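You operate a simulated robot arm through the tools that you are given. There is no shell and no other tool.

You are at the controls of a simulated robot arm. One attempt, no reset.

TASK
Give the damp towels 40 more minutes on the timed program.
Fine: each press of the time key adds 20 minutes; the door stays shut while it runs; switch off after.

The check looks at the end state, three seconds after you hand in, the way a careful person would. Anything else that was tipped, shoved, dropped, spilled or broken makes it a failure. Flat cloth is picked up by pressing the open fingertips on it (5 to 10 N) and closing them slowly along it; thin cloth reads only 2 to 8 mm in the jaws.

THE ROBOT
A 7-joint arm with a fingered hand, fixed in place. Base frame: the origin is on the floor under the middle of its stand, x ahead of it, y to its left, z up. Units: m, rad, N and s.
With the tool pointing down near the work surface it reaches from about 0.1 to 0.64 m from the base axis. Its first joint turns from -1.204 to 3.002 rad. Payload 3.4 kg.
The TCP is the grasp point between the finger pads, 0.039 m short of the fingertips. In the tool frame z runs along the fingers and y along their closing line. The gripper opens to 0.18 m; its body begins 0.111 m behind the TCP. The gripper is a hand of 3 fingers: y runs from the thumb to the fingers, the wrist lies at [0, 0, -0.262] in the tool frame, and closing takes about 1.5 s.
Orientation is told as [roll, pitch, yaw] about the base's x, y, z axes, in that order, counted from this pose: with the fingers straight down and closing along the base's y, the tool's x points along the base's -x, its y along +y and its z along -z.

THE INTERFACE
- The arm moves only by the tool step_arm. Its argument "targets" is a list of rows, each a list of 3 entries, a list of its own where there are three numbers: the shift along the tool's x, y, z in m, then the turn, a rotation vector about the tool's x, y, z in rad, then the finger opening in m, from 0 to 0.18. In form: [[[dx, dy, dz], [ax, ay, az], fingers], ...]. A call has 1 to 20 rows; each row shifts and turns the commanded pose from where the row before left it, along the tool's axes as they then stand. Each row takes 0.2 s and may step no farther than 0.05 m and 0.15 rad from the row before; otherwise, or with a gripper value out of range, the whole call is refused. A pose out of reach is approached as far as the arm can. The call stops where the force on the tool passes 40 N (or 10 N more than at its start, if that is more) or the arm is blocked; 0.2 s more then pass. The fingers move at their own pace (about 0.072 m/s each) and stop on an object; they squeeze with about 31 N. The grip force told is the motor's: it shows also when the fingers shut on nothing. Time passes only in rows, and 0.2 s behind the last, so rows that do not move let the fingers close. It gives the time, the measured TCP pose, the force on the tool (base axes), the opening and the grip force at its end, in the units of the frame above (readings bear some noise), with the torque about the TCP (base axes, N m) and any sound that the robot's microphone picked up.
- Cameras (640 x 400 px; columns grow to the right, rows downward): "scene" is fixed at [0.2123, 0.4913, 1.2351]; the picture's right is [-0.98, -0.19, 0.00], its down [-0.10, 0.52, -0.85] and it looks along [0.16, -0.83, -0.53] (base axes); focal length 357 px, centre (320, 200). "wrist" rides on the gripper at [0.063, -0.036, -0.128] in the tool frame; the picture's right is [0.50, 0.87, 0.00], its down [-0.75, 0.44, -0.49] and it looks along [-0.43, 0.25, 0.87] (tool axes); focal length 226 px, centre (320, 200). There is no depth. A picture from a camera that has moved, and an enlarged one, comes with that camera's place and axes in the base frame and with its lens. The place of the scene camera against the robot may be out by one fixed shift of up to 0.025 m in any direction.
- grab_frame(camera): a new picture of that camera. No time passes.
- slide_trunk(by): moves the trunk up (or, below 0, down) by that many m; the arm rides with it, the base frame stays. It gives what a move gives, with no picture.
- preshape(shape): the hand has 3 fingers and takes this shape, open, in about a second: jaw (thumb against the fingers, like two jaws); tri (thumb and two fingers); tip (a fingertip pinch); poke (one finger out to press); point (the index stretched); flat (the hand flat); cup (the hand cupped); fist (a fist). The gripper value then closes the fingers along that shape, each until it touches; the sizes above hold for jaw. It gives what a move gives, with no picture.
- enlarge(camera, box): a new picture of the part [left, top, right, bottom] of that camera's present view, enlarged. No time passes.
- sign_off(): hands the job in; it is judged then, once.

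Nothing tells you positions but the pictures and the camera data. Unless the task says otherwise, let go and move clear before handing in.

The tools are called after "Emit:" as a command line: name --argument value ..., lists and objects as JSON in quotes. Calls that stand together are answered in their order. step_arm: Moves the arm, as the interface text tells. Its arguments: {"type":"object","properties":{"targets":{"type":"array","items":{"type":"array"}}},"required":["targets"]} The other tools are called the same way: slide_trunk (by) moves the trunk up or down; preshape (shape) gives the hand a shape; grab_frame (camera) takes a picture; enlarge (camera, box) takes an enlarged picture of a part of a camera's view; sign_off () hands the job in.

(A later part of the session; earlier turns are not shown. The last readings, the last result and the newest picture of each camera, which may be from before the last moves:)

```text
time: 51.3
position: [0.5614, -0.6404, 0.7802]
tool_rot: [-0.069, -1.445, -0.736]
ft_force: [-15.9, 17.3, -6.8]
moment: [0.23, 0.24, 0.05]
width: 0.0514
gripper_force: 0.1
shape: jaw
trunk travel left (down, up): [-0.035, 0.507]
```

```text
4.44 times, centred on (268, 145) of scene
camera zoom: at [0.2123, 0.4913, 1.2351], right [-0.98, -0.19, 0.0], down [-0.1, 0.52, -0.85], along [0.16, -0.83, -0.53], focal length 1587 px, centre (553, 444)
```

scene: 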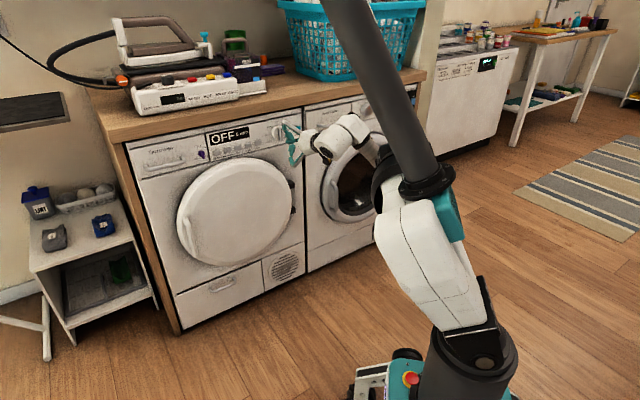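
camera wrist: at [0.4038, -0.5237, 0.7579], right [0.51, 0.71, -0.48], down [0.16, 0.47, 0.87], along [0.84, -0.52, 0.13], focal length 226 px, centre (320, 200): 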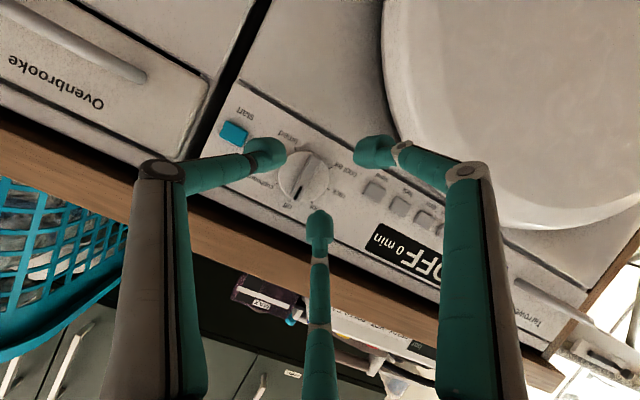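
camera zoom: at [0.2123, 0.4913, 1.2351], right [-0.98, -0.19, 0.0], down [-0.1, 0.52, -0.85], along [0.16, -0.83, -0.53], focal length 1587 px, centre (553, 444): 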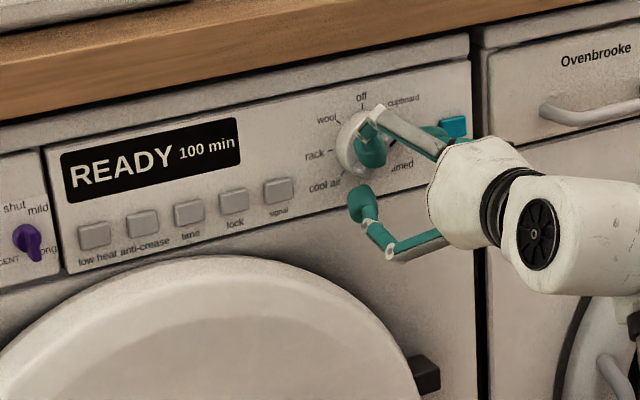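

Opening swung the dial to "cupboard" (display READY 100 min); it turns freely. I'll back the hand straight out now.

Emit:
step_arm --targets '[[[0.0018, 0, -0.0148], [0, 0, 0], 0.06], [[0.0018, 0, -0.0148], [0, 0, 0], 0.06]]'

Emit:
enlarge --camera "scene" --box '[200, 100, 335, 190]'

Emit:
enlarge --camera "wrist" --box '[200, 80, 440, 260]'

```text
time: 51.9
position: [0.5403, -0.6194, 0.7813]
tool_rot: [-0.077, -1.452, -0.731]
ft_force: [0.6, -0.5, 0.0]
moment: [0.02, 0.02, -0.02]
width: 0.0579
gripper_force: 0.0
shape: jaw
trunk travel left (down, up): [-0.035, 0.507]
```

```text
4.44 times, centred on (268, 145) of scene
camera zoom: at [0.2123, 0.4913, 1.2351], right [-0.98, -0.19, 0.0], down [-0.1, 0.52, -0.85], along [0.16, -0.83, -0.53], focal length 1587 px, centre (553, 444)
```

zoom: 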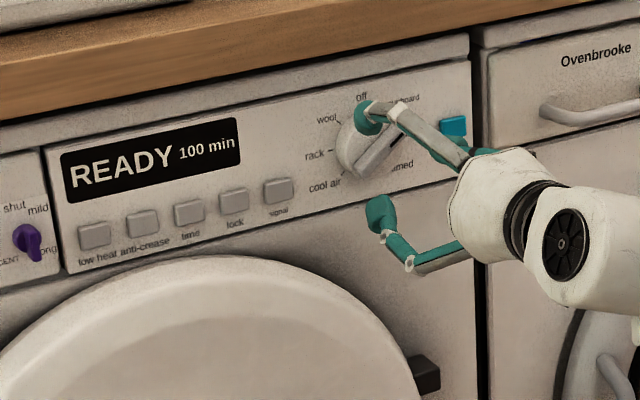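

```text
2.22 times, centred on (320, 170) of wrist
camera zoom: at [0.4212, -0.5472, 0.7356], right [0.58, 0.64, -0.5], down [0.04, 0.59, 0.8], along [0.81, -0.49, 0.32], focal length 502 px, centre (320, 267)
```

zoom: 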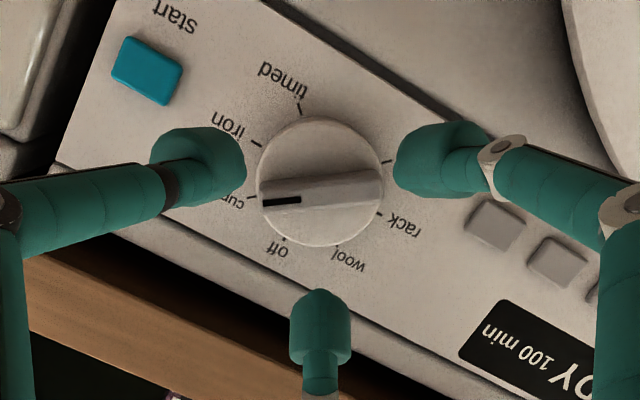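

The dial stands at "cupboard"; it needs two more notches clockwise. I'll switch to poke here, clear of the dial, and check the finger position.

Emit:
preshape --shape "poke"

Emit:
enlarge --camera "wrist" --box '[160, 60, 480, 260]'

Emit:
enlarge --camera "scene" --box '[255, 100, 345, 160]'

```text
time: 52.8
position: [0.5407, -0.6206, 0.7816]
tool_rot: [-0.073, -1.449, -0.734]
ft_force: [0.2, 0.7, -0.1]
moment: [0.04, 0.01, 0.01]
width: 0.0001
gripper_force: 0.1
shape: poke
trunk travel left (down, up): [-0.035, 0.507]
```

```text
2.00 times, centred on (320, 160) of wrist
camera zoom: at [0.4215, -0.5485, 0.7351], right [0.58, 0.64, -0.5], down [0.04, 0.59, 0.8], along [0.81, -0.49, 0.32], focal length 452 px, centre (320, 280)
```

zoom: 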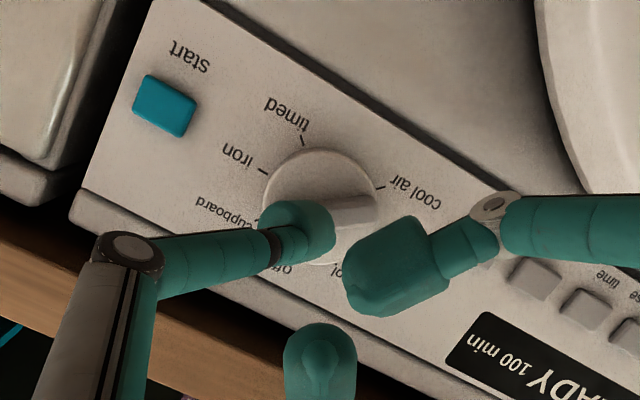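

```text
6.67 times, centred on (300, 130) of scene
camera zoom: at [0.2123, 0.4913, 1.2351], right [-0.98, -0.19, 0.0], down [-0.1, 0.52, -0.85], along [0.16, -0.83, -0.53], focal length 2380 px, centre (453, 667)
```

zoom: 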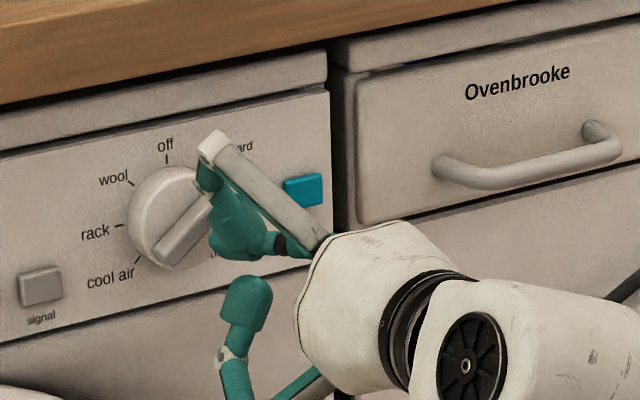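

In poke the thumb tip (about 27 mm wide) leads. The plan is to put it on the upper side of the bar, then sweep clockwise round the dial centre. First the sideways alignment, still in front of the dial.

Emit:
step_arm --targets '[[[-0.0115, 0.0075, -0.0014], [0, 0, 0], 0.18], [[-0.0116, 0.0075, -0.0014], [0, 0, 0], 0.18]]'

Emit:
enlarge --camera "wrist" --box '[160, 60, 480, 260]'

Emit:
enlarge --camera "scene" --box '[255, 100, 345, 160]'

```text
time: 53.4
position: [0.5517, -0.6101, 0.8038]
tool_rot: [-0.076, -1.449, -0.73]
ft_force: [0.0, -0.8, -0.1]
moment: [0.01, 0.03, 0.02]
width: 0.0
gripper_force: 0.1
shape: poke
trunk travel left (down, up): [-0.035, 0.507]
```

```text
2.00 times, centred on (320, 160) of wrist
camera zoom: at [0.433, -0.5379, 0.7582], right [0.58, 0.64, -0.5], down [0.04, 0.59, 0.8], along [0.81, -0.49, 0.32], focal length 452 px, centre (320, 280)
```

zoom: 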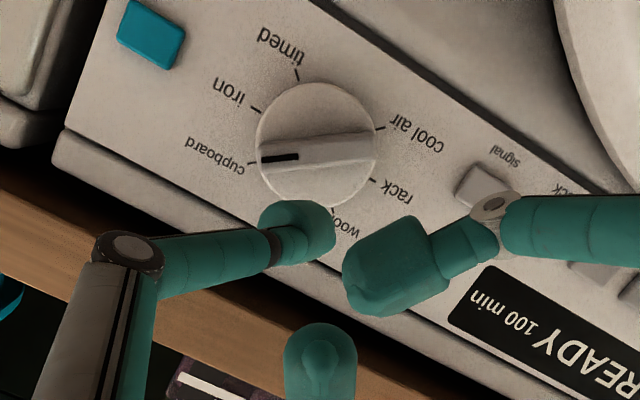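

```text
6.67 times, centred on (300, 130) of scene
camera zoom: at [0.2123, 0.4913, 1.2351], right [-0.98, -0.19, 0.0], down [-0.1, 0.52, -0.85], along [0.16, -0.83, -0.53], focal length 2380 px, centre (453, 667)
```

zoom: 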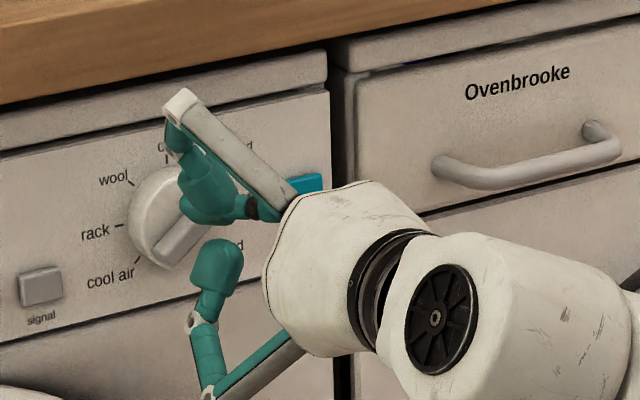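

The landing spot is just above the bar's mark end, as intended. Advancing about 23 mm to disc depth.

Emit:
step_arm --targets '[[[-0.0014, 0, 0.0116], [0, 0, 0], 0.18], [[-0.0014, 0, 0.0115], [0, 0, 0], 0.18]]'

Emit:
enlarge --camera "wrist" --box '[160, 60, 480, 260]'

Emit:
enlarge --camera "scene" --box '[265, 105, 325, 150]'

```text
time: 54.0
position: [0.5678, -0.628, 0.805]
tool_rot: [-0.074, -1.45, -0.734]
ft_force: [-0.5, -0.3, 0.1]
moment: [0.01, -0.02, 0.0]
width: 0.0
gripper_force: 0.1
shape: poke
trunk travel left (down, up): [-0.035, 0.507]
```

```text
2.00 times, centred on (320, 160) of wrist
camera zoom: at [0.4493, -0.5551, 0.7584], right [0.58, 0.64, -0.5], down [0.04, 0.59, 0.8], along [0.81, -0.49, 0.32], focal length 452 px, centre (320, 280)
```

zoom: 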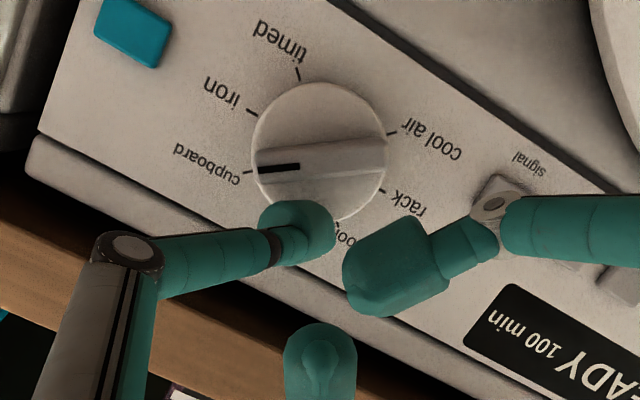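

```text
8.89 times, centred on (295, 128) of scene
camera zoom: at [0.2123, 0.4913, 1.2351], right [-0.98, -0.19, 0.0], down [-0.1, 0.52, -0.85], along [0.16, -0.83, -0.53], focal length 3173 px, centre (542, 844)
```

zoom: 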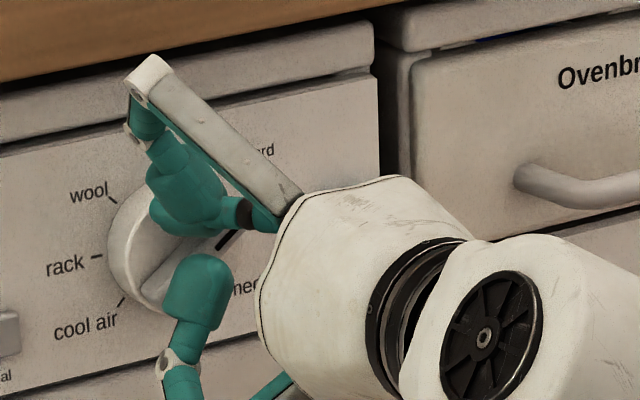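

No contact yet. I'll ease in 3 mm more and then sweep the first part of the arc, to the right.

Emit:
step_arm --targets '[[[-0.0004, 0, 0.003], [0, 0, 0], 0.18], [[-0.0009, -0.0067, -0.0001], [0, 0, 0], 0.18], [[0.0009, -0.0067, 0.0001], [0, 0, 0], 0.18]]'

Emit:
enlarge --camera "wrist" --box '[160, 60, 480, 260]'

```text
time: 54.8
position: [0.5609, -0.6384, 0.8059]
tool_rot: [-0.073, -1.449, -0.734]
ft_force: [0.4, 0.3, 0.1]
moment: [-0.03, -0.03, 0.0]
width: 0.0
gripper_force: 0.2
shape: poke
trunk travel left (down, up): [-0.035, 0.507]
```

```text
2.00 times, centred on (320, 160) of wrist
camera zoom: at [0.4418, -0.5662, 0.7594], right [0.58, 0.64, -0.5], down [0.04, 0.59, 0.8], along [0.81, -0.49, 0.32], focal length 452 px, centre (320, 280)
```

zoom: 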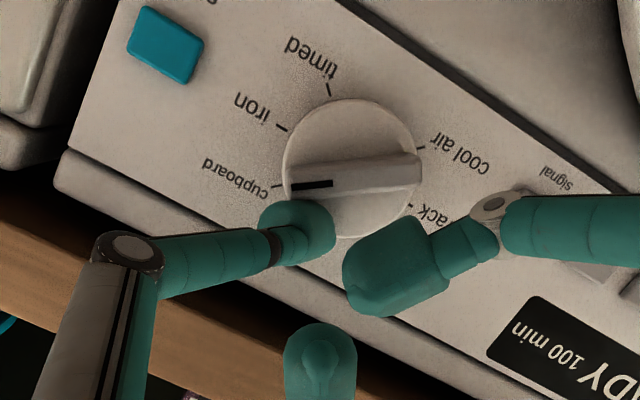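

Not yet touching the bar. Continuing the arc down to the right.

Emit:
step_arm --targets '[[[0.0026, -0.0063, 0.0003], [0, 0, 0], 0.18], [[0.0041, -0.0054, 0.0005], [0, 0, 0], 0.18]]'

Emit:
enlarge --camera "wrist" --box '[160, 60, 480, 260]'

```text
time: 55.4
position: [0.5526, -0.6463, 0.8009]
tool_rot: [-0.065, -1.452, -0.742]
ft_force: [0.5, 0.9, 0.5]
moment: [-0.06, -0.02, 0.03]
width: 0.0
gripper_force: 0.0
shape: poke
trunk travel left (down, up): [-0.035, 0.507]
```

```text
2.00 times, centred on (320, 160) of wrist
camera zoom: at [0.433, -0.5743, 0.7533], right [0.58, 0.64, -0.5], down [0.04, 0.59, 0.8], along [0.81, -0.49, 0.32], focal length 452 px, centre (320, 280)
```

zoom: 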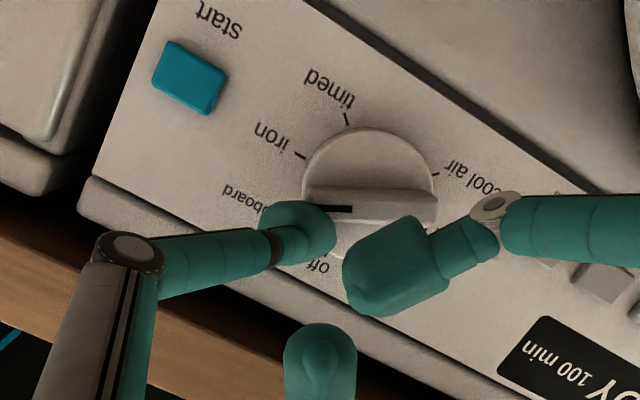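

The tip is right over the bar's edge and only nudged it a little, so it's not deep enough. I'll back up along the arc and go several millimetres deeper before sweeping again.

Emit:
step_arm --targets '[[[-0.0041, 0.0054, -0.0005], [0, 0, 0], 0.18], [[-0.0026, 0.0063, -0.0003], [0, 0, 0], 0.18], [[-0.0009, 0.0067, -0.0001], [0, 0, 0], 0.18], [[-0.0006, 0, 0.005], [0, 0, 0], 0.18]]'

Emit:
enlarge --camera "wrist" --box '[160, 60, 480, 260]'

```text
time: 56.4
position: [0.5696, -0.6346, 0.8076]
tool_rot: [-0.077, -1.45, -0.732]
ft_force: [-11.5, 9.5, -3.2]
moment: [0.23, 0.26, 0.03]
width: 0.0001
gripper_force: 0.0
shape: poke
trunk travel left (down, up): [-0.035, 0.507]
```

```text
2.00 times, centred on (320, 160) of wrist
camera zoom: at [0.4493, -0.5632, 0.7612], right [0.58, 0.64, -0.5], down [0.04, 0.59, 0.8], along [0.81, -0.49, 0.32], focal length 452 px, centre (320, 280)
```

zoom: 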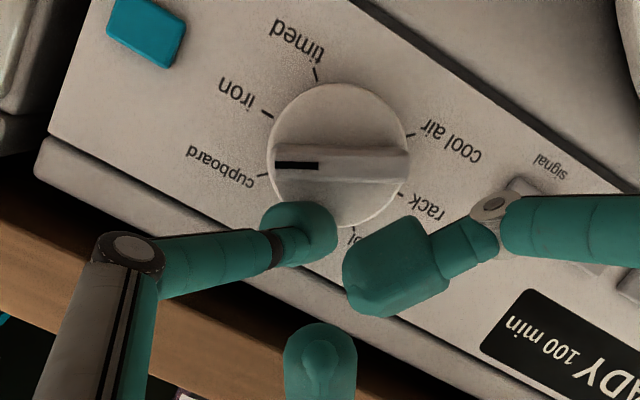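

I'm now touching something lightly (about 15 N). I'll look closely at the contact before going on.

Emit:
enlarge --camera "wrist" --box '[270, 100, 390, 200]'

Emit:
enlarge --camera "scene" --box '[270, 110, 310, 140]'

```text
4.00 times, centred on (330, 150) of wrist
camera zoom: at [0.4493, -0.5632, 0.7612], right [0.58, 0.64, -0.5], down [0.04, 0.59, 0.8], along [0.81, -0.49, 0.32], focal length 904 px, centre (280, 400)
```

zoom: 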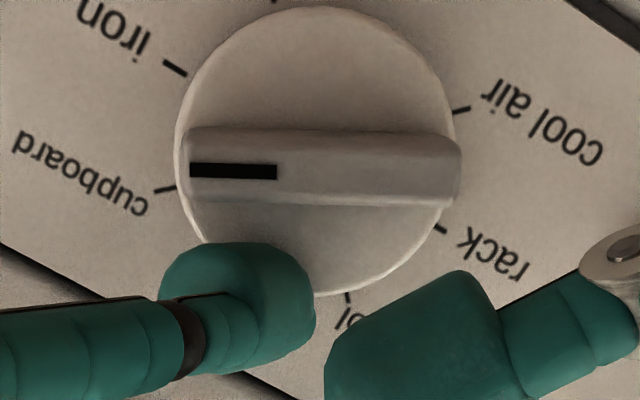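

```text
13.33 times, centred on (290, 125) of scene
camera zoom: at [0.2123, 0.4913, 1.2351], right [-0.98, -0.19, 0.0], down [-0.1, 0.52, -0.85], along [0.16, -0.83, -0.53], focal length 4760 px, centre (720, 1200)
```

zoom: 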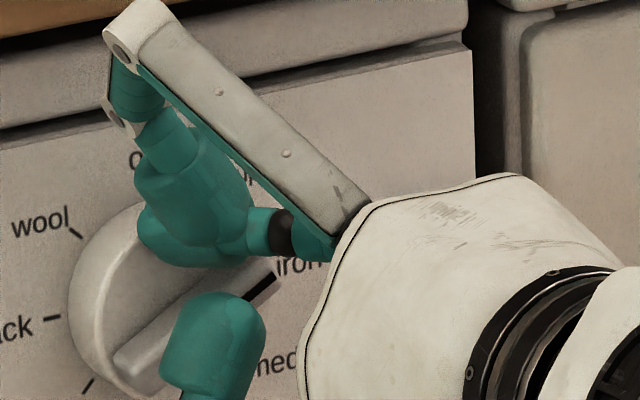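

The tip is resting on the dial disc next to the bar — right depth. I'll ease off 1.5 mm and sweep clockwise, first three steps.

Emit:
step_arm --targets '[[[0.0002, 0, -0.0015], [0, 0, 0], 0.18], [[0.0028, -0.007, 0.0003], [0, 0, 0], 0.18], [[0.004, -0.007, 0.0005], [0, 0, 0], 0.18], [[0.006, -0.006, 0.0007], [0, 0, 0], 0.18]]'

Emit:
enlarge --camera "wrist" --box '[240, 90, 400, 210]'

```text
time: 57.4
position: [0.5527, -0.6495, 0.7951]
tool_rot: [-0.072, -1.451, -0.736]
ft_force: [-12.7, 10.0, 3.8]
moment: [-0.08, -0.12, -0.09]
width: 0.0
gripper_force: 0.1
shape: poke
trunk travel left (down, up): [-0.035, 0.507]
```

```text
3.33 times, centred on (320, 150) of wrist
camera zoom: at [0.434, -0.5773, 0.7481], right [0.58, 0.64, -0.5], down [0.04, 0.6, 0.8], along [0.81, -0.49, 0.32], focal length 754 px, centre (320, 367)
```

zoom: 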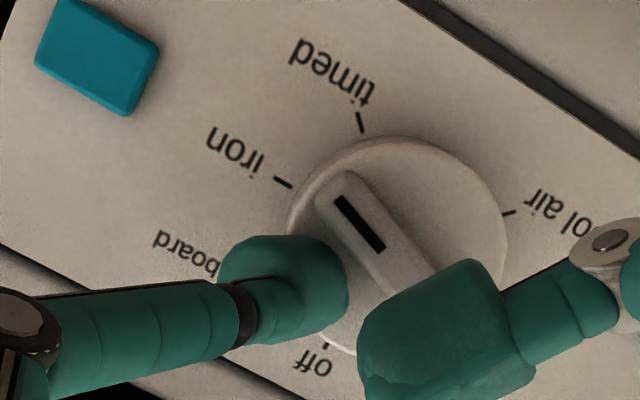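

Working: the dial has swung past "iron" toward "timed". Two more small steps down the arc.

Emit:
step_arm --targets '[[[0.006, -0.003, 0.0003], [0, 0, 0], 0.18], [[0.005, -0.001, 0.0003], [0, 0, 0], 0.18]]'

Emit:
enlarge --camera "wrist" --box '[240, 90, 400, 210]'

Emit:
enlarge --camera "scene" --box '[200, 100, 335, 190]'

```text
time: 58.0
position: [0.55, -0.6516, 0.7829]
tool_rot: [-0.066, -1.453, -0.744]
ft_force: [-11.5, 7.1, 2.7]
moment: [-0.09, -0.04, -0.14]
width: 0.0002
gripper_force: 0.2
shape: poke
trunk travel left (down, up): [-0.035, 0.507]
```

```text
3.33 times, centred on (320, 150) of wrist
camera zoom: at [0.4312, -0.5795, 0.7365], right [0.58, 0.64, -0.5], down [0.04, 0.59, 0.8], along [0.81, -0.49, 0.32], focal length 754 px, centre (320, 367)
```

zoom: 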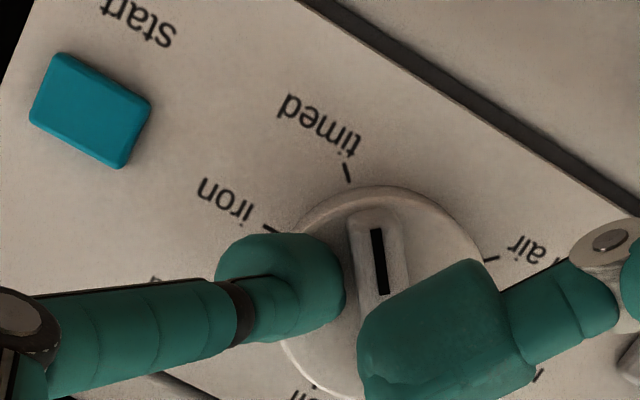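

```text
4.44 times, centred on (268, 145) of scene
camera zoom: at [0.2123, 0.4913, 1.2351], right [-0.98, -0.19, 0.0], down [-0.1, 0.52, -0.85], along [0.16, -0.83, -0.53], focal length 1587 px, centre (553, 444)
```

zoom: 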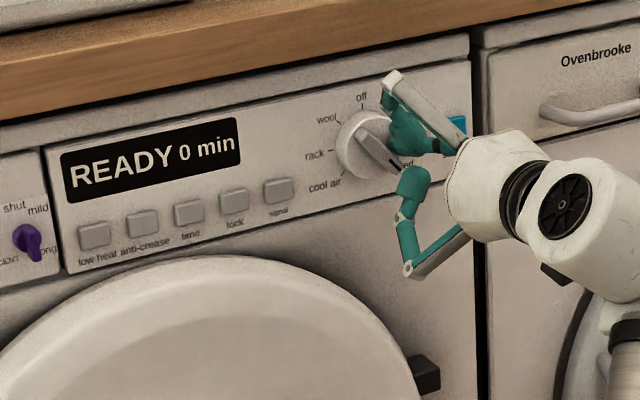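

The display now shows READY 0 min and the bar points at "timed". I'll lift the finger off the bar (back up the arc) and pull straight out.

Emit:
step_arm --targets '[[[-0.006, 0, -0.0007], [0, 0, 0], 0.18], [[0.0015, 0, -0.0124], [0, 0, 0], 0.18], [[0.0015, 0, -0.0124], [0, 0, 0], 0.18]]'

Emit:
enlarge --camera "scene" --box '[200, 100, 335, 190]'

Emit:
enlarge --camera "wrist" --box '[160, 40, 480, 240]'

```text
time: 58.8
position: [0.5321, -0.6325, 0.7884]
tool_rot: [-0.074, -1.453, -0.734]
ft_force: [-0.3, 0.4, -0.1]
moment: [-0.01, -0.03, -0.02]
width: 0.0001
gripper_force: 0.0
shape: poke
trunk travel left (down, up): [-0.035, 0.507]
```

```text
4.44 times, centred on (268, 145) of scene
camera zoom: at [0.2123, 0.4913, 1.2351], right [-0.98, -0.19, 0.0], down [-0.1, 0.52, -0.85], along [0.16, -0.83, -0.53], focal length 1587 px, centre (553, 444)
```

zoom: 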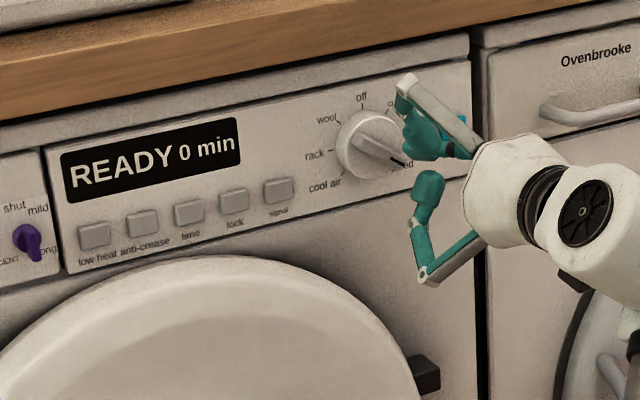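

```text
2.00 times, centred on (320, 140) of wrist
camera zoom: at [0.4143, -0.5598, 0.7419], right [0.58, 0.64, -0.5], down [0.04, 0.59, 0.8], along [0.81, -0.49, 0.32], focal length 452 px, centre (320, 320)
```

zoom: 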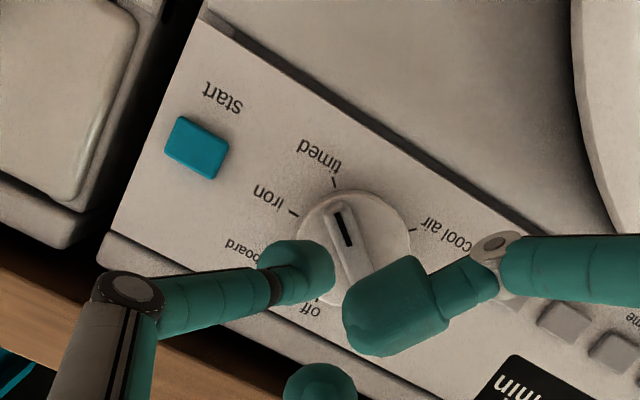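

The dial has settled on "timed". Next the time key: I'll back off slightly with a touch less tilt and slide left to stand in front of the "time" key.

Emit:
step_arm --targets '[[[0.0009, 0, -0.0074], [0, 0.05, 0], 0.18], [[0.0013, 0, -0.0074], [0, 0.05, 0], 0.18], [[0.0053, 0.0358, 0.0012], [0, 0, 0], 0.18], [[0.0053, 0.0358, 0.0012], [0, 0, 0], 0.18]]'

```text
time: 59.8
position: [0.5379, -0.6073, 0.786]
tool_rot: [-0.032, -1.357, -0.768]
ft_force: [1.1, -0.1, -0.1]
moment: [0.03, -0.01, -0.01]
width: 0.0
gripper_force: 0.1
shape: poke
out of reach, approached as far as the arm can: row 3, 4
trunk travel left (down, up): [-0.035, 0.507]
```

Reach limit again at that tilt; nothing touched. The earlier path worked at about 1.2 rad tilt, so I'll reduce the tilt and retry the sideways move.

Emit:
step_arm --targets '[[[0, 0, 0], [0, 0.07, 0], 0.18], [[0, 0, 0], [0, 0.07, 0], 0.18]]'

Emit:
step_arm --targets '[[[0, 0.03, 0], [0, 0.01, 0], 0.18], [[0, 0.03, 0], [0, 0.01, 0], 0.18]]'

```text
time: 60.4
position: [0.5251, -0.6235, 0.7949]
tool_rot: [0.013, -1.358, -0.844]
ft_force: [1.1, -0.4, -0.8]
moment: [-0.01, 0.01, -0.02]
width: 0.0
gripper_force: 0.1
shape: poke
out of reach, approached as far as the arm can: row 1, 2
trunk travel left (down, up): [-0.035, 0.507]
```

```text
time: 61.0
position: [0.5235, -0.6219, 0.7961]
tool_rot: [0.006, -1.359, -0.838]
ft_force: [0.0, 0.5, -0.9]
moment: [-0.04, -0.04, 0.01]
width: 0.0
gripper_force: 0.0
shape: poke
out of reach, approached as far as the arm can: row 1, 2
trunk travel left (down, up): [-0.035, 0.507]
```

The arm is pinned at its inner limit. I'll move up a little (away from the dial) to free it, then see.

Emit:
step_arm --targets '[[[-0.0098, 0, 0.0], [0, 0, 0], 0.18], [[-0.0098, 0, 0.0], [0, 0, 0], 0.18]]'

Emit:
grab_frame --camera "scene"

Emit:
grab_frame --camera "wrist"

```text
time: 61.6
position: [0.5234, -0.6283, 0.813]
tool_rot: [0.007, -1.349, -0.839]
ft_force: [-0.1, 0.3, -0.5]
moment: [-0.01, -0.01, 0.01]
width: 0.0002
gripper_force: 0.1
shape: poke
out of reach, approached as far as the arm can: row 1
trunk travel left (down, up): [-0.035, 0.507]
```

```text
taken
```

scene: 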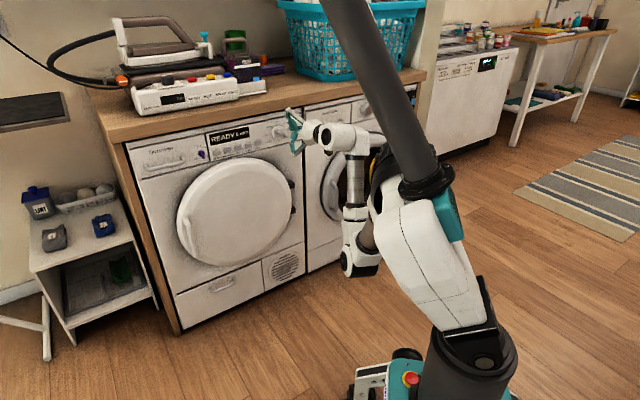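

```text
taken
camera wrist: at [0.4038, -0.5506, 0.78], right [0.57, 0.67, -0.49], down [0.11, 0.53, 0.84], along [0.82, -0.53, 0.23], focal length 226 px, centre (320, 200)
```

wrist: 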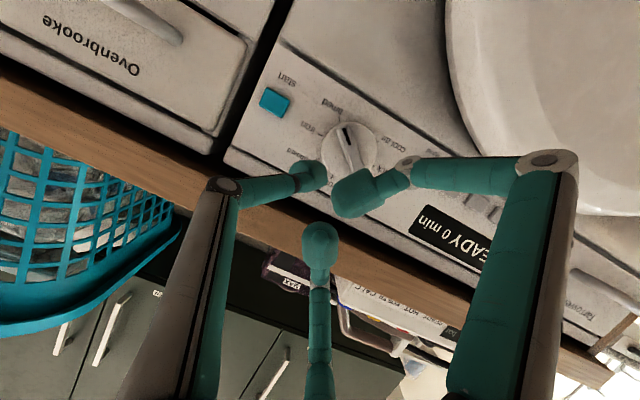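

The elbow has swung to a lower side posture, with nothing touched. I'll test whether sideways motion is free now.

Emit:
step_arm --targets '[[[0, 0.02, 0], [0, 0, 0], 0.18], [[0, 0.02, 0], [0, 0, 0], 0.18]]'

Emit:
grab_frame --camera "scene"

```text
time: 62.2
position: [0.5232, -0.6289, 0.8127]
tool_rot: [0.007, -1.352, -0.838]
ft_force: [0.3, -0.1, -0.5]
moment: [0.01, -0.01, 0.03]
width: 0.0001
gripper_force: 0.1
shape: poke
out of reach, approached as far as the arm can: row 1, 2
trunk travel left (down, up): [-0.035, 0.507]
```

```text
taken
```

scene: 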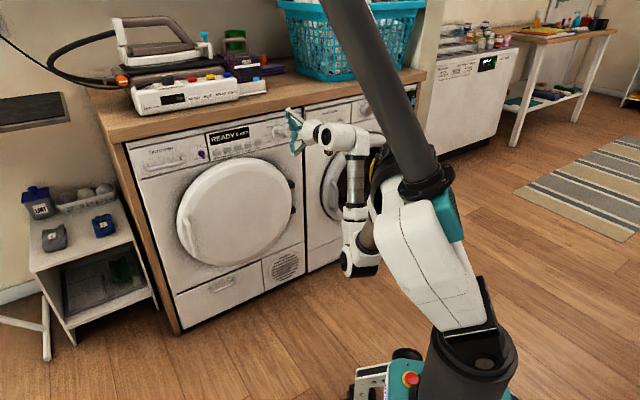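

Left is still blocked. I'll try moving up in small steps to let the arm unwind.

Emit:
step_arm --targets '[[[-0.015, 0, 0.0], [0, 0, 0], 0.18], [[-0.015, 0, 0.0], [0, 0, 0], 0.18]]'

Emit:
step_arm --targets '[[[0, 0.015, 0], [0, 0.03, 0], 0.18], [[0, 0.015, 0], [0, 0.03, 0], 0.18]]'

```text
time: 62.8
position: [0.5285, -0.6339, 0.8425]
tool_rot: [0.01, -1.349, -0.843]
ft_force: [-0.1, 0.7, 0.1]
moment: [-0.04, 0.0, -0.01]
width: 0.0
gripper_force: 0.1
shape: poke
trunk travel left (down, up): [-0.035, 0.507]
```

```text
time: 63.4
position: [0.5506, -0.6155, 0.8423]
tool_rot: [0.006, -1.291, -0.837]
ft_force: [-0.4, -0.2, -0.4]
moment: [0.02, 0.01, -0.01]
width: 0.0001
gripper_force: 0.0
shape: poke
trunk travel left (down, up): [-0.035, 0.507]
```

Free at this height. I'll slide left in short calls, easing back slightly from the worktop edge.

Emit:
step_arm --targets '[[[0.001, 0.03, -0.005], [0, 0.02, 0], 0.18], [[0.001, 0.03, -0.005], [0, 0.02, 0], 0.18]]'

Emit:
step_arm --targets '[[[0.0, 0.03, -0.003], [0, 0.02, 0], 0.18], [[0.0, 0.03, -0.003], [0, 0.02, 0], 0.18]]'

Emit:
grab_frame --camera "scene"

```text
time: 64.0
position: [0.5853, -0.5673, 0.846]
tool_rot: [0.003, -1.249, -0.836]
ft_force: [0.3, 0.1, -0.1]
moment: [0.0, 0.01, 0.04]
width: 0.0001
gripper_force: 0.1
shape: poke
trunk travel left (down, up): [-0.035, 0.507]
```

```text
time: 64.6
position: [0.6266, -0.5203, 0.8485]
tool_rot: [0.007, -1.212, -0.835]
ft_force: [0.6, 0.0, 0.3]
moment: [0.02, 0.04, -0.02]
width: 0.0003
gripper_force: 0.0
shape: poke
trunk travel left (down, up): [-0.035, 0.507]
```

```text
taken
```

scene: 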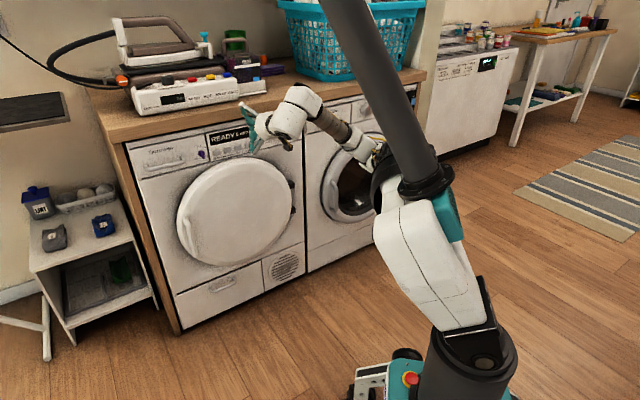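

Back in the good posture, just above and in front of the time key. I'll come down to key height, still about 5 cm out.

Emit:
step_arm --targets '[[[0.0259, 0.011, 0.0097], [0, 0, 0], 0.18], [[0.0259, 0.011, 0.0097], [0, 0, 0], 0.18], [[0.0259, 0.011, 0.0097], [0, 0, 0], 0.18]]'

Emit:
enlarge --camera "wrist" --box '[160, 60, 480, 260]'

Emit:
enlarge --camera "scene" --box '[200, 100, 335, 190]'

```text
time: 65.4
position: [0.6498, -0.5009, 0.7667]
tool_rot: [0.012, -1.211, -0.842]
ft_force: [1.0, -0.5, 0.2]
moment: [-0.03, -0.02, 0.01]
width: 0.0
gripper_force: 0.0
shape: poke
trunk travel left (down, up): [-0.035, 0.507]
```

```text
2.00 times, centred on (320, 160) of wrist
camera zoom: at [0.5288, -0.4197, 0.7527], right [0.52, 0.71, -0.46], down [0.19, 0.44, 0.88], along [0.83, -0.55, 0.09], focal length 452 px, centre (320, 280)
```

zoom: 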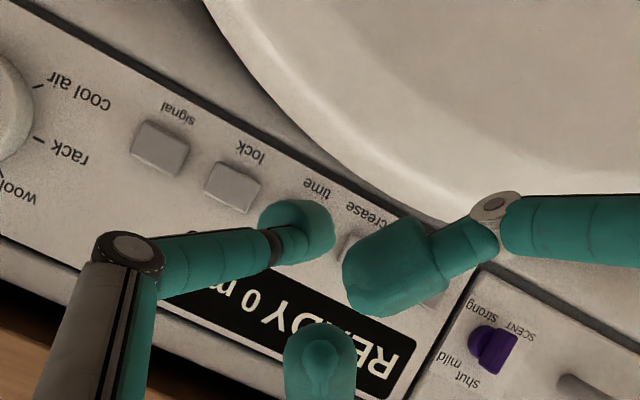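

```text
4.44 times, centred on (268, 145) of scene
camera zoom: at [0.2123, 0.4913, 1.2351], right [-0.98, -0.19, 0.0], down [-0.1, 0.52, -0.85], along [0.16, -0.83, -0.53], focal length 1587 px, centre (553, 444)
```

zoom: 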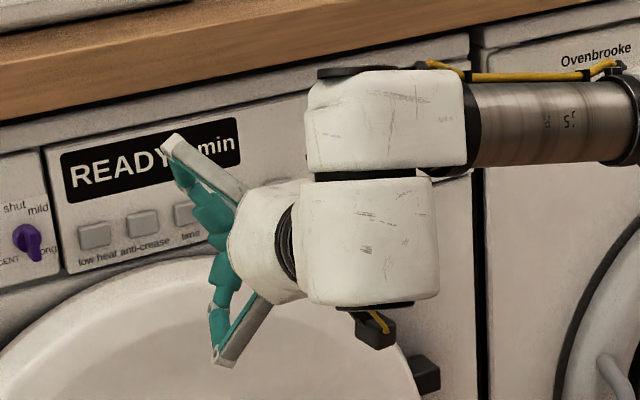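

Judging from the view, the tip would land about 5–6 mm right of the "time" key's centre, so I'll shift left slightly and advance 3 cm.

Emit:
step_arm --targets '[[[-0.0053, 0.0025, 0.014], [0, 0, 0], 0.18], [[-0.0053, 0.0025, 0.014], [0, 0, 0], 0.18]]'

Emit:
enlarge --camera "wrist" --box '[200, 80, 440, 260]'

Emit:
enlarge --camera "scene" --box '[210, 110, 270, 160]'

```text
time: 66.0
position: [0.6751, -0.5179, 0.7645]
tool_rot: [0.003, -1.21, -0.833]
ft_force: [0.7, -0.2, -0.2]
moment: [0.03, 0.02, -0.01]
width: 0.0
gripper_force: 0.0
shape: poke
trunk travel left (down, up): [-0.035, 0.507]
```

```text
2.22 times, centred on (320, 170) of wrist
camera zoom: at [0.5531, -0.4375, 0.7514], right [0.52, 0.71, -0.47], down [0.19, 0.44, 0.88], along [0.83, -0.55, 0.09], focal length 502 px, centre (320, 267)
```

zoom: 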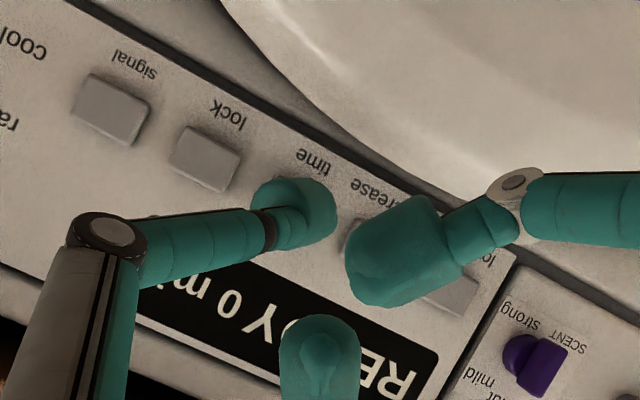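

```text
8.00 times, centred on (240, 135) of scene
camera zoom: at [0.2123, 0.4913, 1.2351], right [-0.98, -0.19, 0.0], down [-0.1, 0.52, -0.85], along [0.16, -0.83, -0.53], focal length 2856 px, centre (960, 720)
```

zoom: 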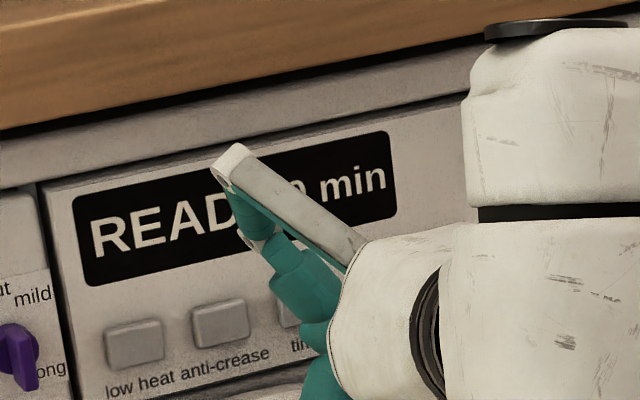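

The tip now lines up with the "time" key. Advancing to just short of contact, then a gentle press.

Emit:
step_arm --targets '[[[-0.0025, 0, 0.0066], [0, 0, 0], 0.18], [[-0.0018, 0, 0.0047], [0, 0, 0], 0.18]]'

Emit:
step_arm --targets '[[[-0.0011, 0, 0.0028], [0, 0, 0], 0.18]]'

Emit:
enlarge --camera "scene" --box '[200, 100, 335, 190]'

```text
time: 66.6
position: [0.6838, -0.5263, 0.7652]
tool_rot: [0.005, -1.21, -0.834]
ft_force: [0.4, -0.5, 0.0]
moment: [0.02, 0.04, -0.02]
width: 0.0
gripper_force: 0.1
shape: poke
trunk travel left (down, up): [-0.035, 0.507]
```

```text
time: 67.0
position: [0.6872, -0.5278, 0.7653]
tool_rot: [0.004, -1.211, -0.835]
ft_force: [0.2, -0.4, -0.5]
moment: [0.01, 0.0, 0.0]
width: 0.0001
gripper_force: 0.0
shape: poke
trunk travel left (down, up): [-0.035, 0.507]
```

```text
4.44 times, centred on (268, 145) of scene
camera zoom: at [0.2123, 0.4913, 1.2351], right [-0.98, -0.19, 0.0], down [-0.1, 0.52, -0.85], along [0.16, -0.83, -0.53], focal length 1587 px, centre (553, 444)
```

zoom: 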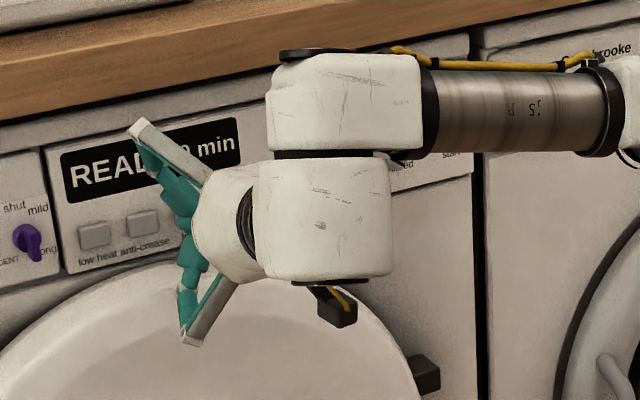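

Still no contact; stepping in 2 mm at a time and watching the force.

Emit:
step_arm --targets '[[[-0.0007, 0, 0.0019], [0, 0, 0], 0.18]]'

Emit:
step_arm --targets '[[[-0.0007, 0, 0.0019], [0, 0, 0], 0.18]]'

Emit:
enlarge --camera "wrist" --box '[200, 80, 440, 260]'

```text
time: 67.4
position: [0.6875, -0.5299, 0.7646]
tool_rot: [0.004, -1.209, -0.833]
ft_force: [0.1, -0.1, 0.0]
moment: [0.02, 0.02, -0.02]
width: 0.0001
gripper_force: 0.1
shape: poke
trunk travel left (down, up): [-0.035, 0.507]
```

```text
time: 67.8
position: [0.6882, -0.5301, 0.7653]
tool_rot: [0.002, -1.21, -0.835]
ft_force: [-0.2, 1.2, 0.9]
moment: [-0.02, 0.0, -0.02]
width: 0.0
gripper_force: 0.1
shape: poke
trunk travel left (down, up): [-0.035, 0.507]
```

```text
2.22 times, centred on (320, 170) of wrist
camera zoom: at [0.5662, -0.4496, 0.7516], right [0.52, 0.71, -0.47], down [0.19, 0.44, 0.88], along [0.83, -0.55, 0.09], focal length 502 px, centre (320, 267)
```

zoom: 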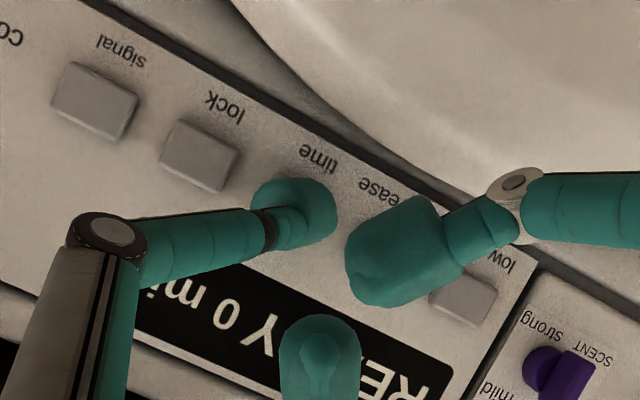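

Slight touch now. A firmer 4 mm push, then look at the display.

Emit:
step_arm --targets '[[[-0.0014, 0, 0.0037], [0, 0, 0], 0.18], [[0, 0, 0], [0, 0, 0], 0.18]]'

Emit:
enlarge --camera "wrist" --box '[200, 80, 440, 260]'

```text
time: 68.4
position: [0.6896, -0.5322, 0.7658]
tool_rot: [0.003, -1.208, -0.835]
ft_force: [-1.9, 2.3, 0.0]
moment: [-0.01, 0.0, 0.0]
width: 0.0
gripper_force: 0.0
shape: poke
trunk travel left (down, up): [-0.035, 0.507]
heard: click
```

```text
2.22 times, centred on (320, 170) of wrist
camera zoom: at [0.5685, -0.4521, 0.7515], right [0.52, 0.72, -0.47], down [0.19, 0.44, 0.88], along [0.83, -0.55, 0.09], focal length 502 px, centre (320, 267)
```

zoom: 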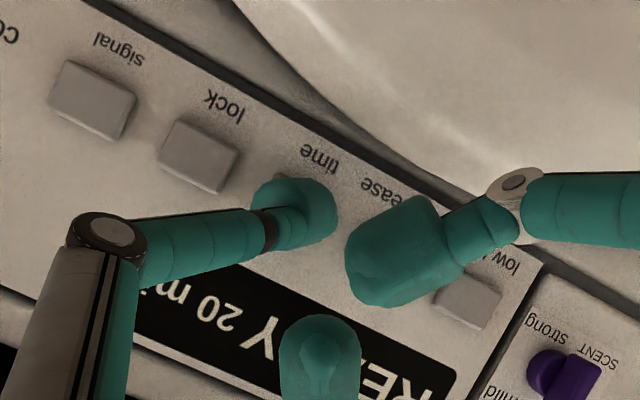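

Click, and the display reads 20 min. I'll release by backing off 1 cm, then press once more.

Emit:
step_arm --targets '[[[0.0035, 0, -0.0094], [0, 0, 0], 0.18], [[0, 0, 0], [0, 0, 0], 0.18]]'

Emit:
enlarge --camera "wrist" --box '[200, 80, 440, 260]'

```text
time: 69.0
position: [0.6833, -0.5253, 0.7645]
tool_rot: [0.002, -1.209, -0.835]
ft_force: [0.1, -0.3, -0.8]
moment: [0.02, -0.01, 0.02]
width: 0.0003
gripper_force: 0.1
shape: poke
trunk travel left (down, up): [-0.035, 0.507]
```

```text
2.22 times, centred on (320, 170) of wrist
camera zoom: at [0.5613, -0.4457, 0.751], right [0.52, 0.71, -0.47], down [0.19, 0.44, 0.88], along [0.83, -0.55, 0.09], focal length 502 px, centre (320, 267)
```

zoom: 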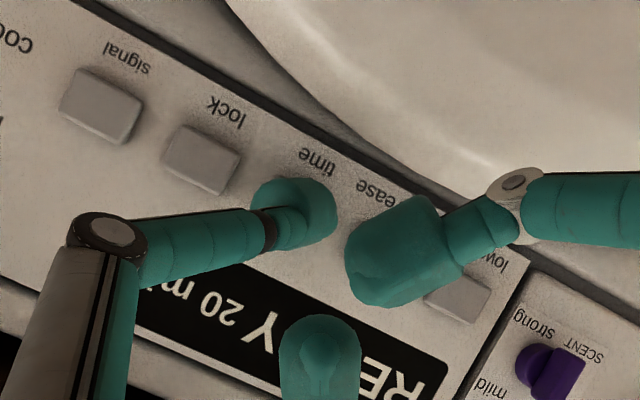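

Released, still 20 min. Pressing the time key a second time.

Emit:
step_arm --targets '[[[-0.0021, 0, 0.0056], [0, 0, 0], 0.18], [[-0.0016, 0, 0.0042], [0, 0, 0], 0.18], [[0, 0, 0], [0, 0, 0], 0.18]]'

Emit:
enlarge --camera "wrist" --box '[200, 80, 440, 260]'

```text
time: 69.8
position: [0.6912, -0.5343, 0.7637]
tool_rot: [0.005, -1.21, -0.833]
ft_force: [-4.8, 2.6, -0.3]
moment: [0.03, 0.08, -0.06]
width: 0.0
gripper_force: 0.1
shape: poke
trunk travel left (down, up): [-0.035, 0.507]
heard: click
```

```text
2.22 times, centred on (320, 170) of wrist
camera zoom: at [0.5685, -0.4532, 0.751], right [0.52, 0.72, -0.47], down [0.19, 0.44, 0.88], along [0.83, -0.55, 0.09], focal length 502 px, centre (320, 267)
```

zoom: 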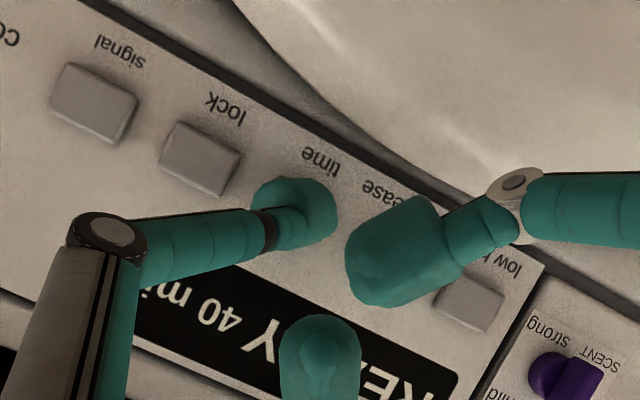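

40 min is set. Now I'll pull back and slide right towards the "start" key, in short checked calls.

Emit:
step_arm --targets '[[[0.0075, 0, -0.02], [0, 0, 0], 0.18], [[0.0075, 0, -0.02], [0, 0, 0], 0.18], [[0.0075, 0, -0.02], [0, 0, 0], 0.18]]'

Emit:
step_arm --targets '[[[-0.0024, -0.034, -0.0009], [0, 0, 0], 0.18], [[-0.0024, -0.034, -0.0009], [0, 0, 0], 0.18]]'

Emit:
enlarge --camera "scene" --box '[180, 90, 340, 190]'

```text
time: 70.6
position: [0.6477, -0.4863, 0.7655]
tool_rot: [0.003, -1.206, -0.83]
ft_force: [-0.1, -0.3, 0.1]
moment: [0.02, 0.01, 0.01]
width: 0.0001
gripper_force: 0.2
shape: poke
trunk travel left (down, up): [-0.035, 0.507]
```

```text
time: 71.4
position: [0.6055, -0.5269, 0.8056]
tool_rot: [0.189, -1.261, -1.007]
ft_force: [0.3, 0.1, -0.9]
moment: [0.04, 0.01, -0.03]
width: 0.0
gripper_force: 0.1
shape: poke
trunk travel left (down, up): [-0.035, 0.507]
stopped in row 2: the arm was blocked; the commanded pose is now the measured one
```

```text
4.00 times, centred on (260, 140) of scene
camera zoom: at [0.2123, 0.4913, 1.2351], right [-0.98, -0.19, 0.0], down [-0.1, 0.52, -0.85], along [0.16, -0.83, -0.53], focal length 1428 px, centre (560, 440)
```

zoom: 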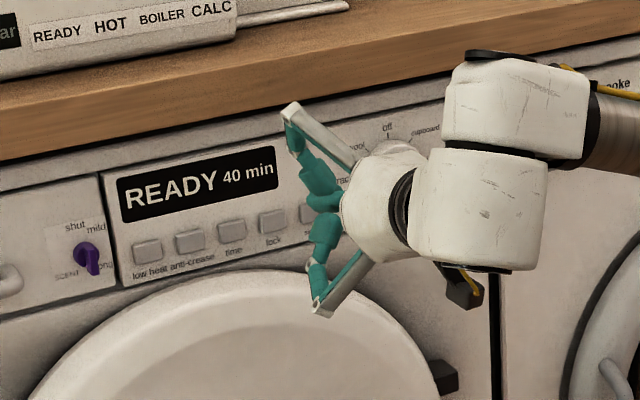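

Something blocked the arm mid-slide, though the tool force is near zero. I'll look at the whole scene to see what is against what.

Emit:
grab_frame --camera "scene"

Emit:
grab_frame --camera "wrist"

Emit:
enlarge --camera "scene" --box '[280, 0, 520, 250]'

```text
taken
```

scene: 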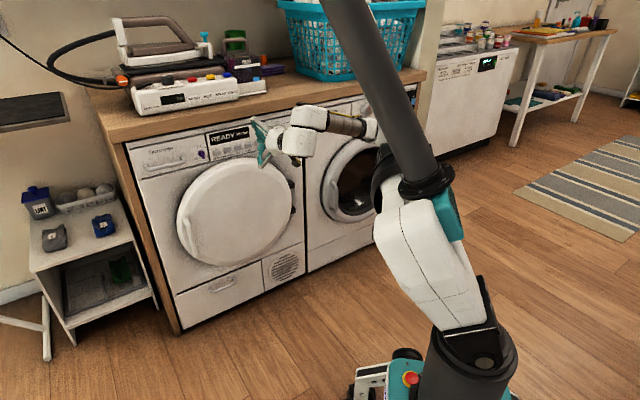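

```text
taken
camera wrist: at [0.4839, -0.446, 0.7827], right [0.55, 0.71, -0.43], down [0.12, 0.44, 0.89], along [0.82, -0.54, 0.16], focal length 226 px, centre (320, 200)
```

wrist: 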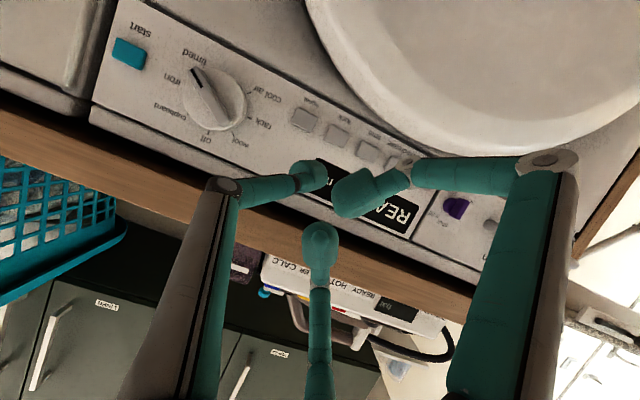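

```text
1.60 times, centred on (400, 125) of scene
camera zoom: at [0.2123, 0.4913, 1.2351], right [-0.98, -0.19, 0.0], down [-0.1, 0.52, -0.85], along [0.16, -0.83, -0.53], focal length 571 px, centre (192, 320)
```

zoom: 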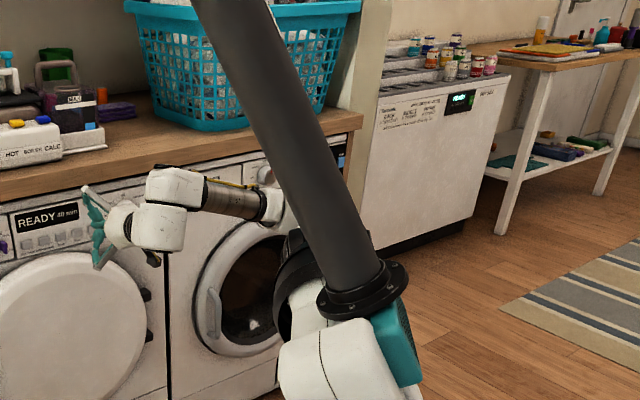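

Nothing is being touched at the tool; it looks like the arm solution flipped mid-row. I'll rise to the height where sideways motion was smooth before, correcting the small roll, in tiny calls.

Emit:
step_arm --targets '[[[-0.0191, 0, -0.006], [0, 0, -0.03], 0.18], [[-0.0191, 0, -0.006], [0, 0, -0.03], 0.18]]'

Emit:
grab_frame --camera "scene"

```text
time: 72.0
position: [0.6048, -0.5299, 0.8452]
tool_rot: [-0.004, -1.269, -0.802]
ft_force: [-0.9, -0.2, 0.2]
moment: [0.0, 0.0, 0.0]
width: 0.0
gripper_force: 0.1
shape: poke
trunk travel left (down, up): [-0.035, 0.507]
```

```text
taken
```

scene: 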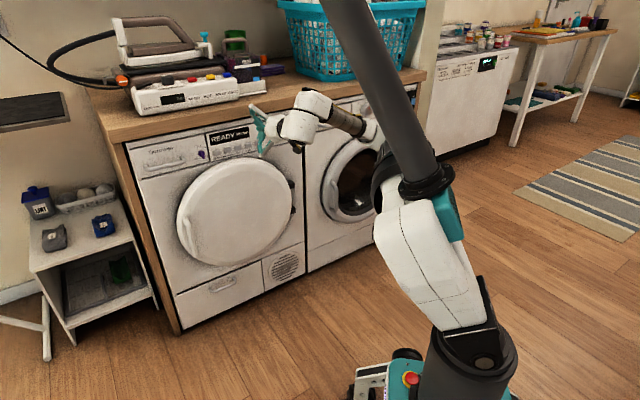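

Clean pose again. Sliding right at this height in small calls.

Emit:
step_arm --targets '[[[0, -0.03, 0], [0, 0, 0], 0.18], [[0, -0.03, 0], [0, 0, 0], 0.18]]'

Emit:
step_arm --targets '[[[0, -0.03, 0], [0, 0, 0], 0.18], [[0, -0.03, 0], [0, 0, 0], 0.18]]'

Emit:
grab_frame --camera "scene"

```text
time: 72.6
position: [0.561, -0.5694, 0.8469]
tool_rot: [-0.007, -1.268, -0.801]
ft_force: [0.6, -0.1, 0.4]
moment: [-0.02, 0.01, 0.01]
width: 0.0
gripper_force: 0.0
shape: poke
trunk travel left (down, up): [-0.035, 0.507]
```

```text
time: 73.2
position: [0.5153, -0.6107, 0.8486]
tool_rot: [-0.005, -1.268, -0.802]
ft_force: [-1.0, 1.2, 0.6]
moment: [0.0, 0.01, -0.01]
width: 0.0
gripper_force: 0.1
shape: poke
trunk travel left (down, up): [-0.035, 0.507]
```

```text
taken
```

scene: 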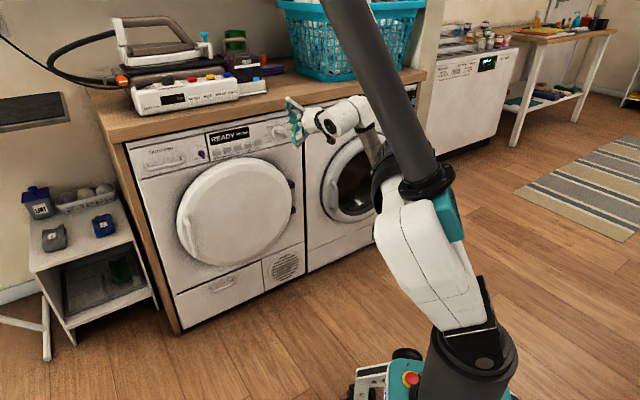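

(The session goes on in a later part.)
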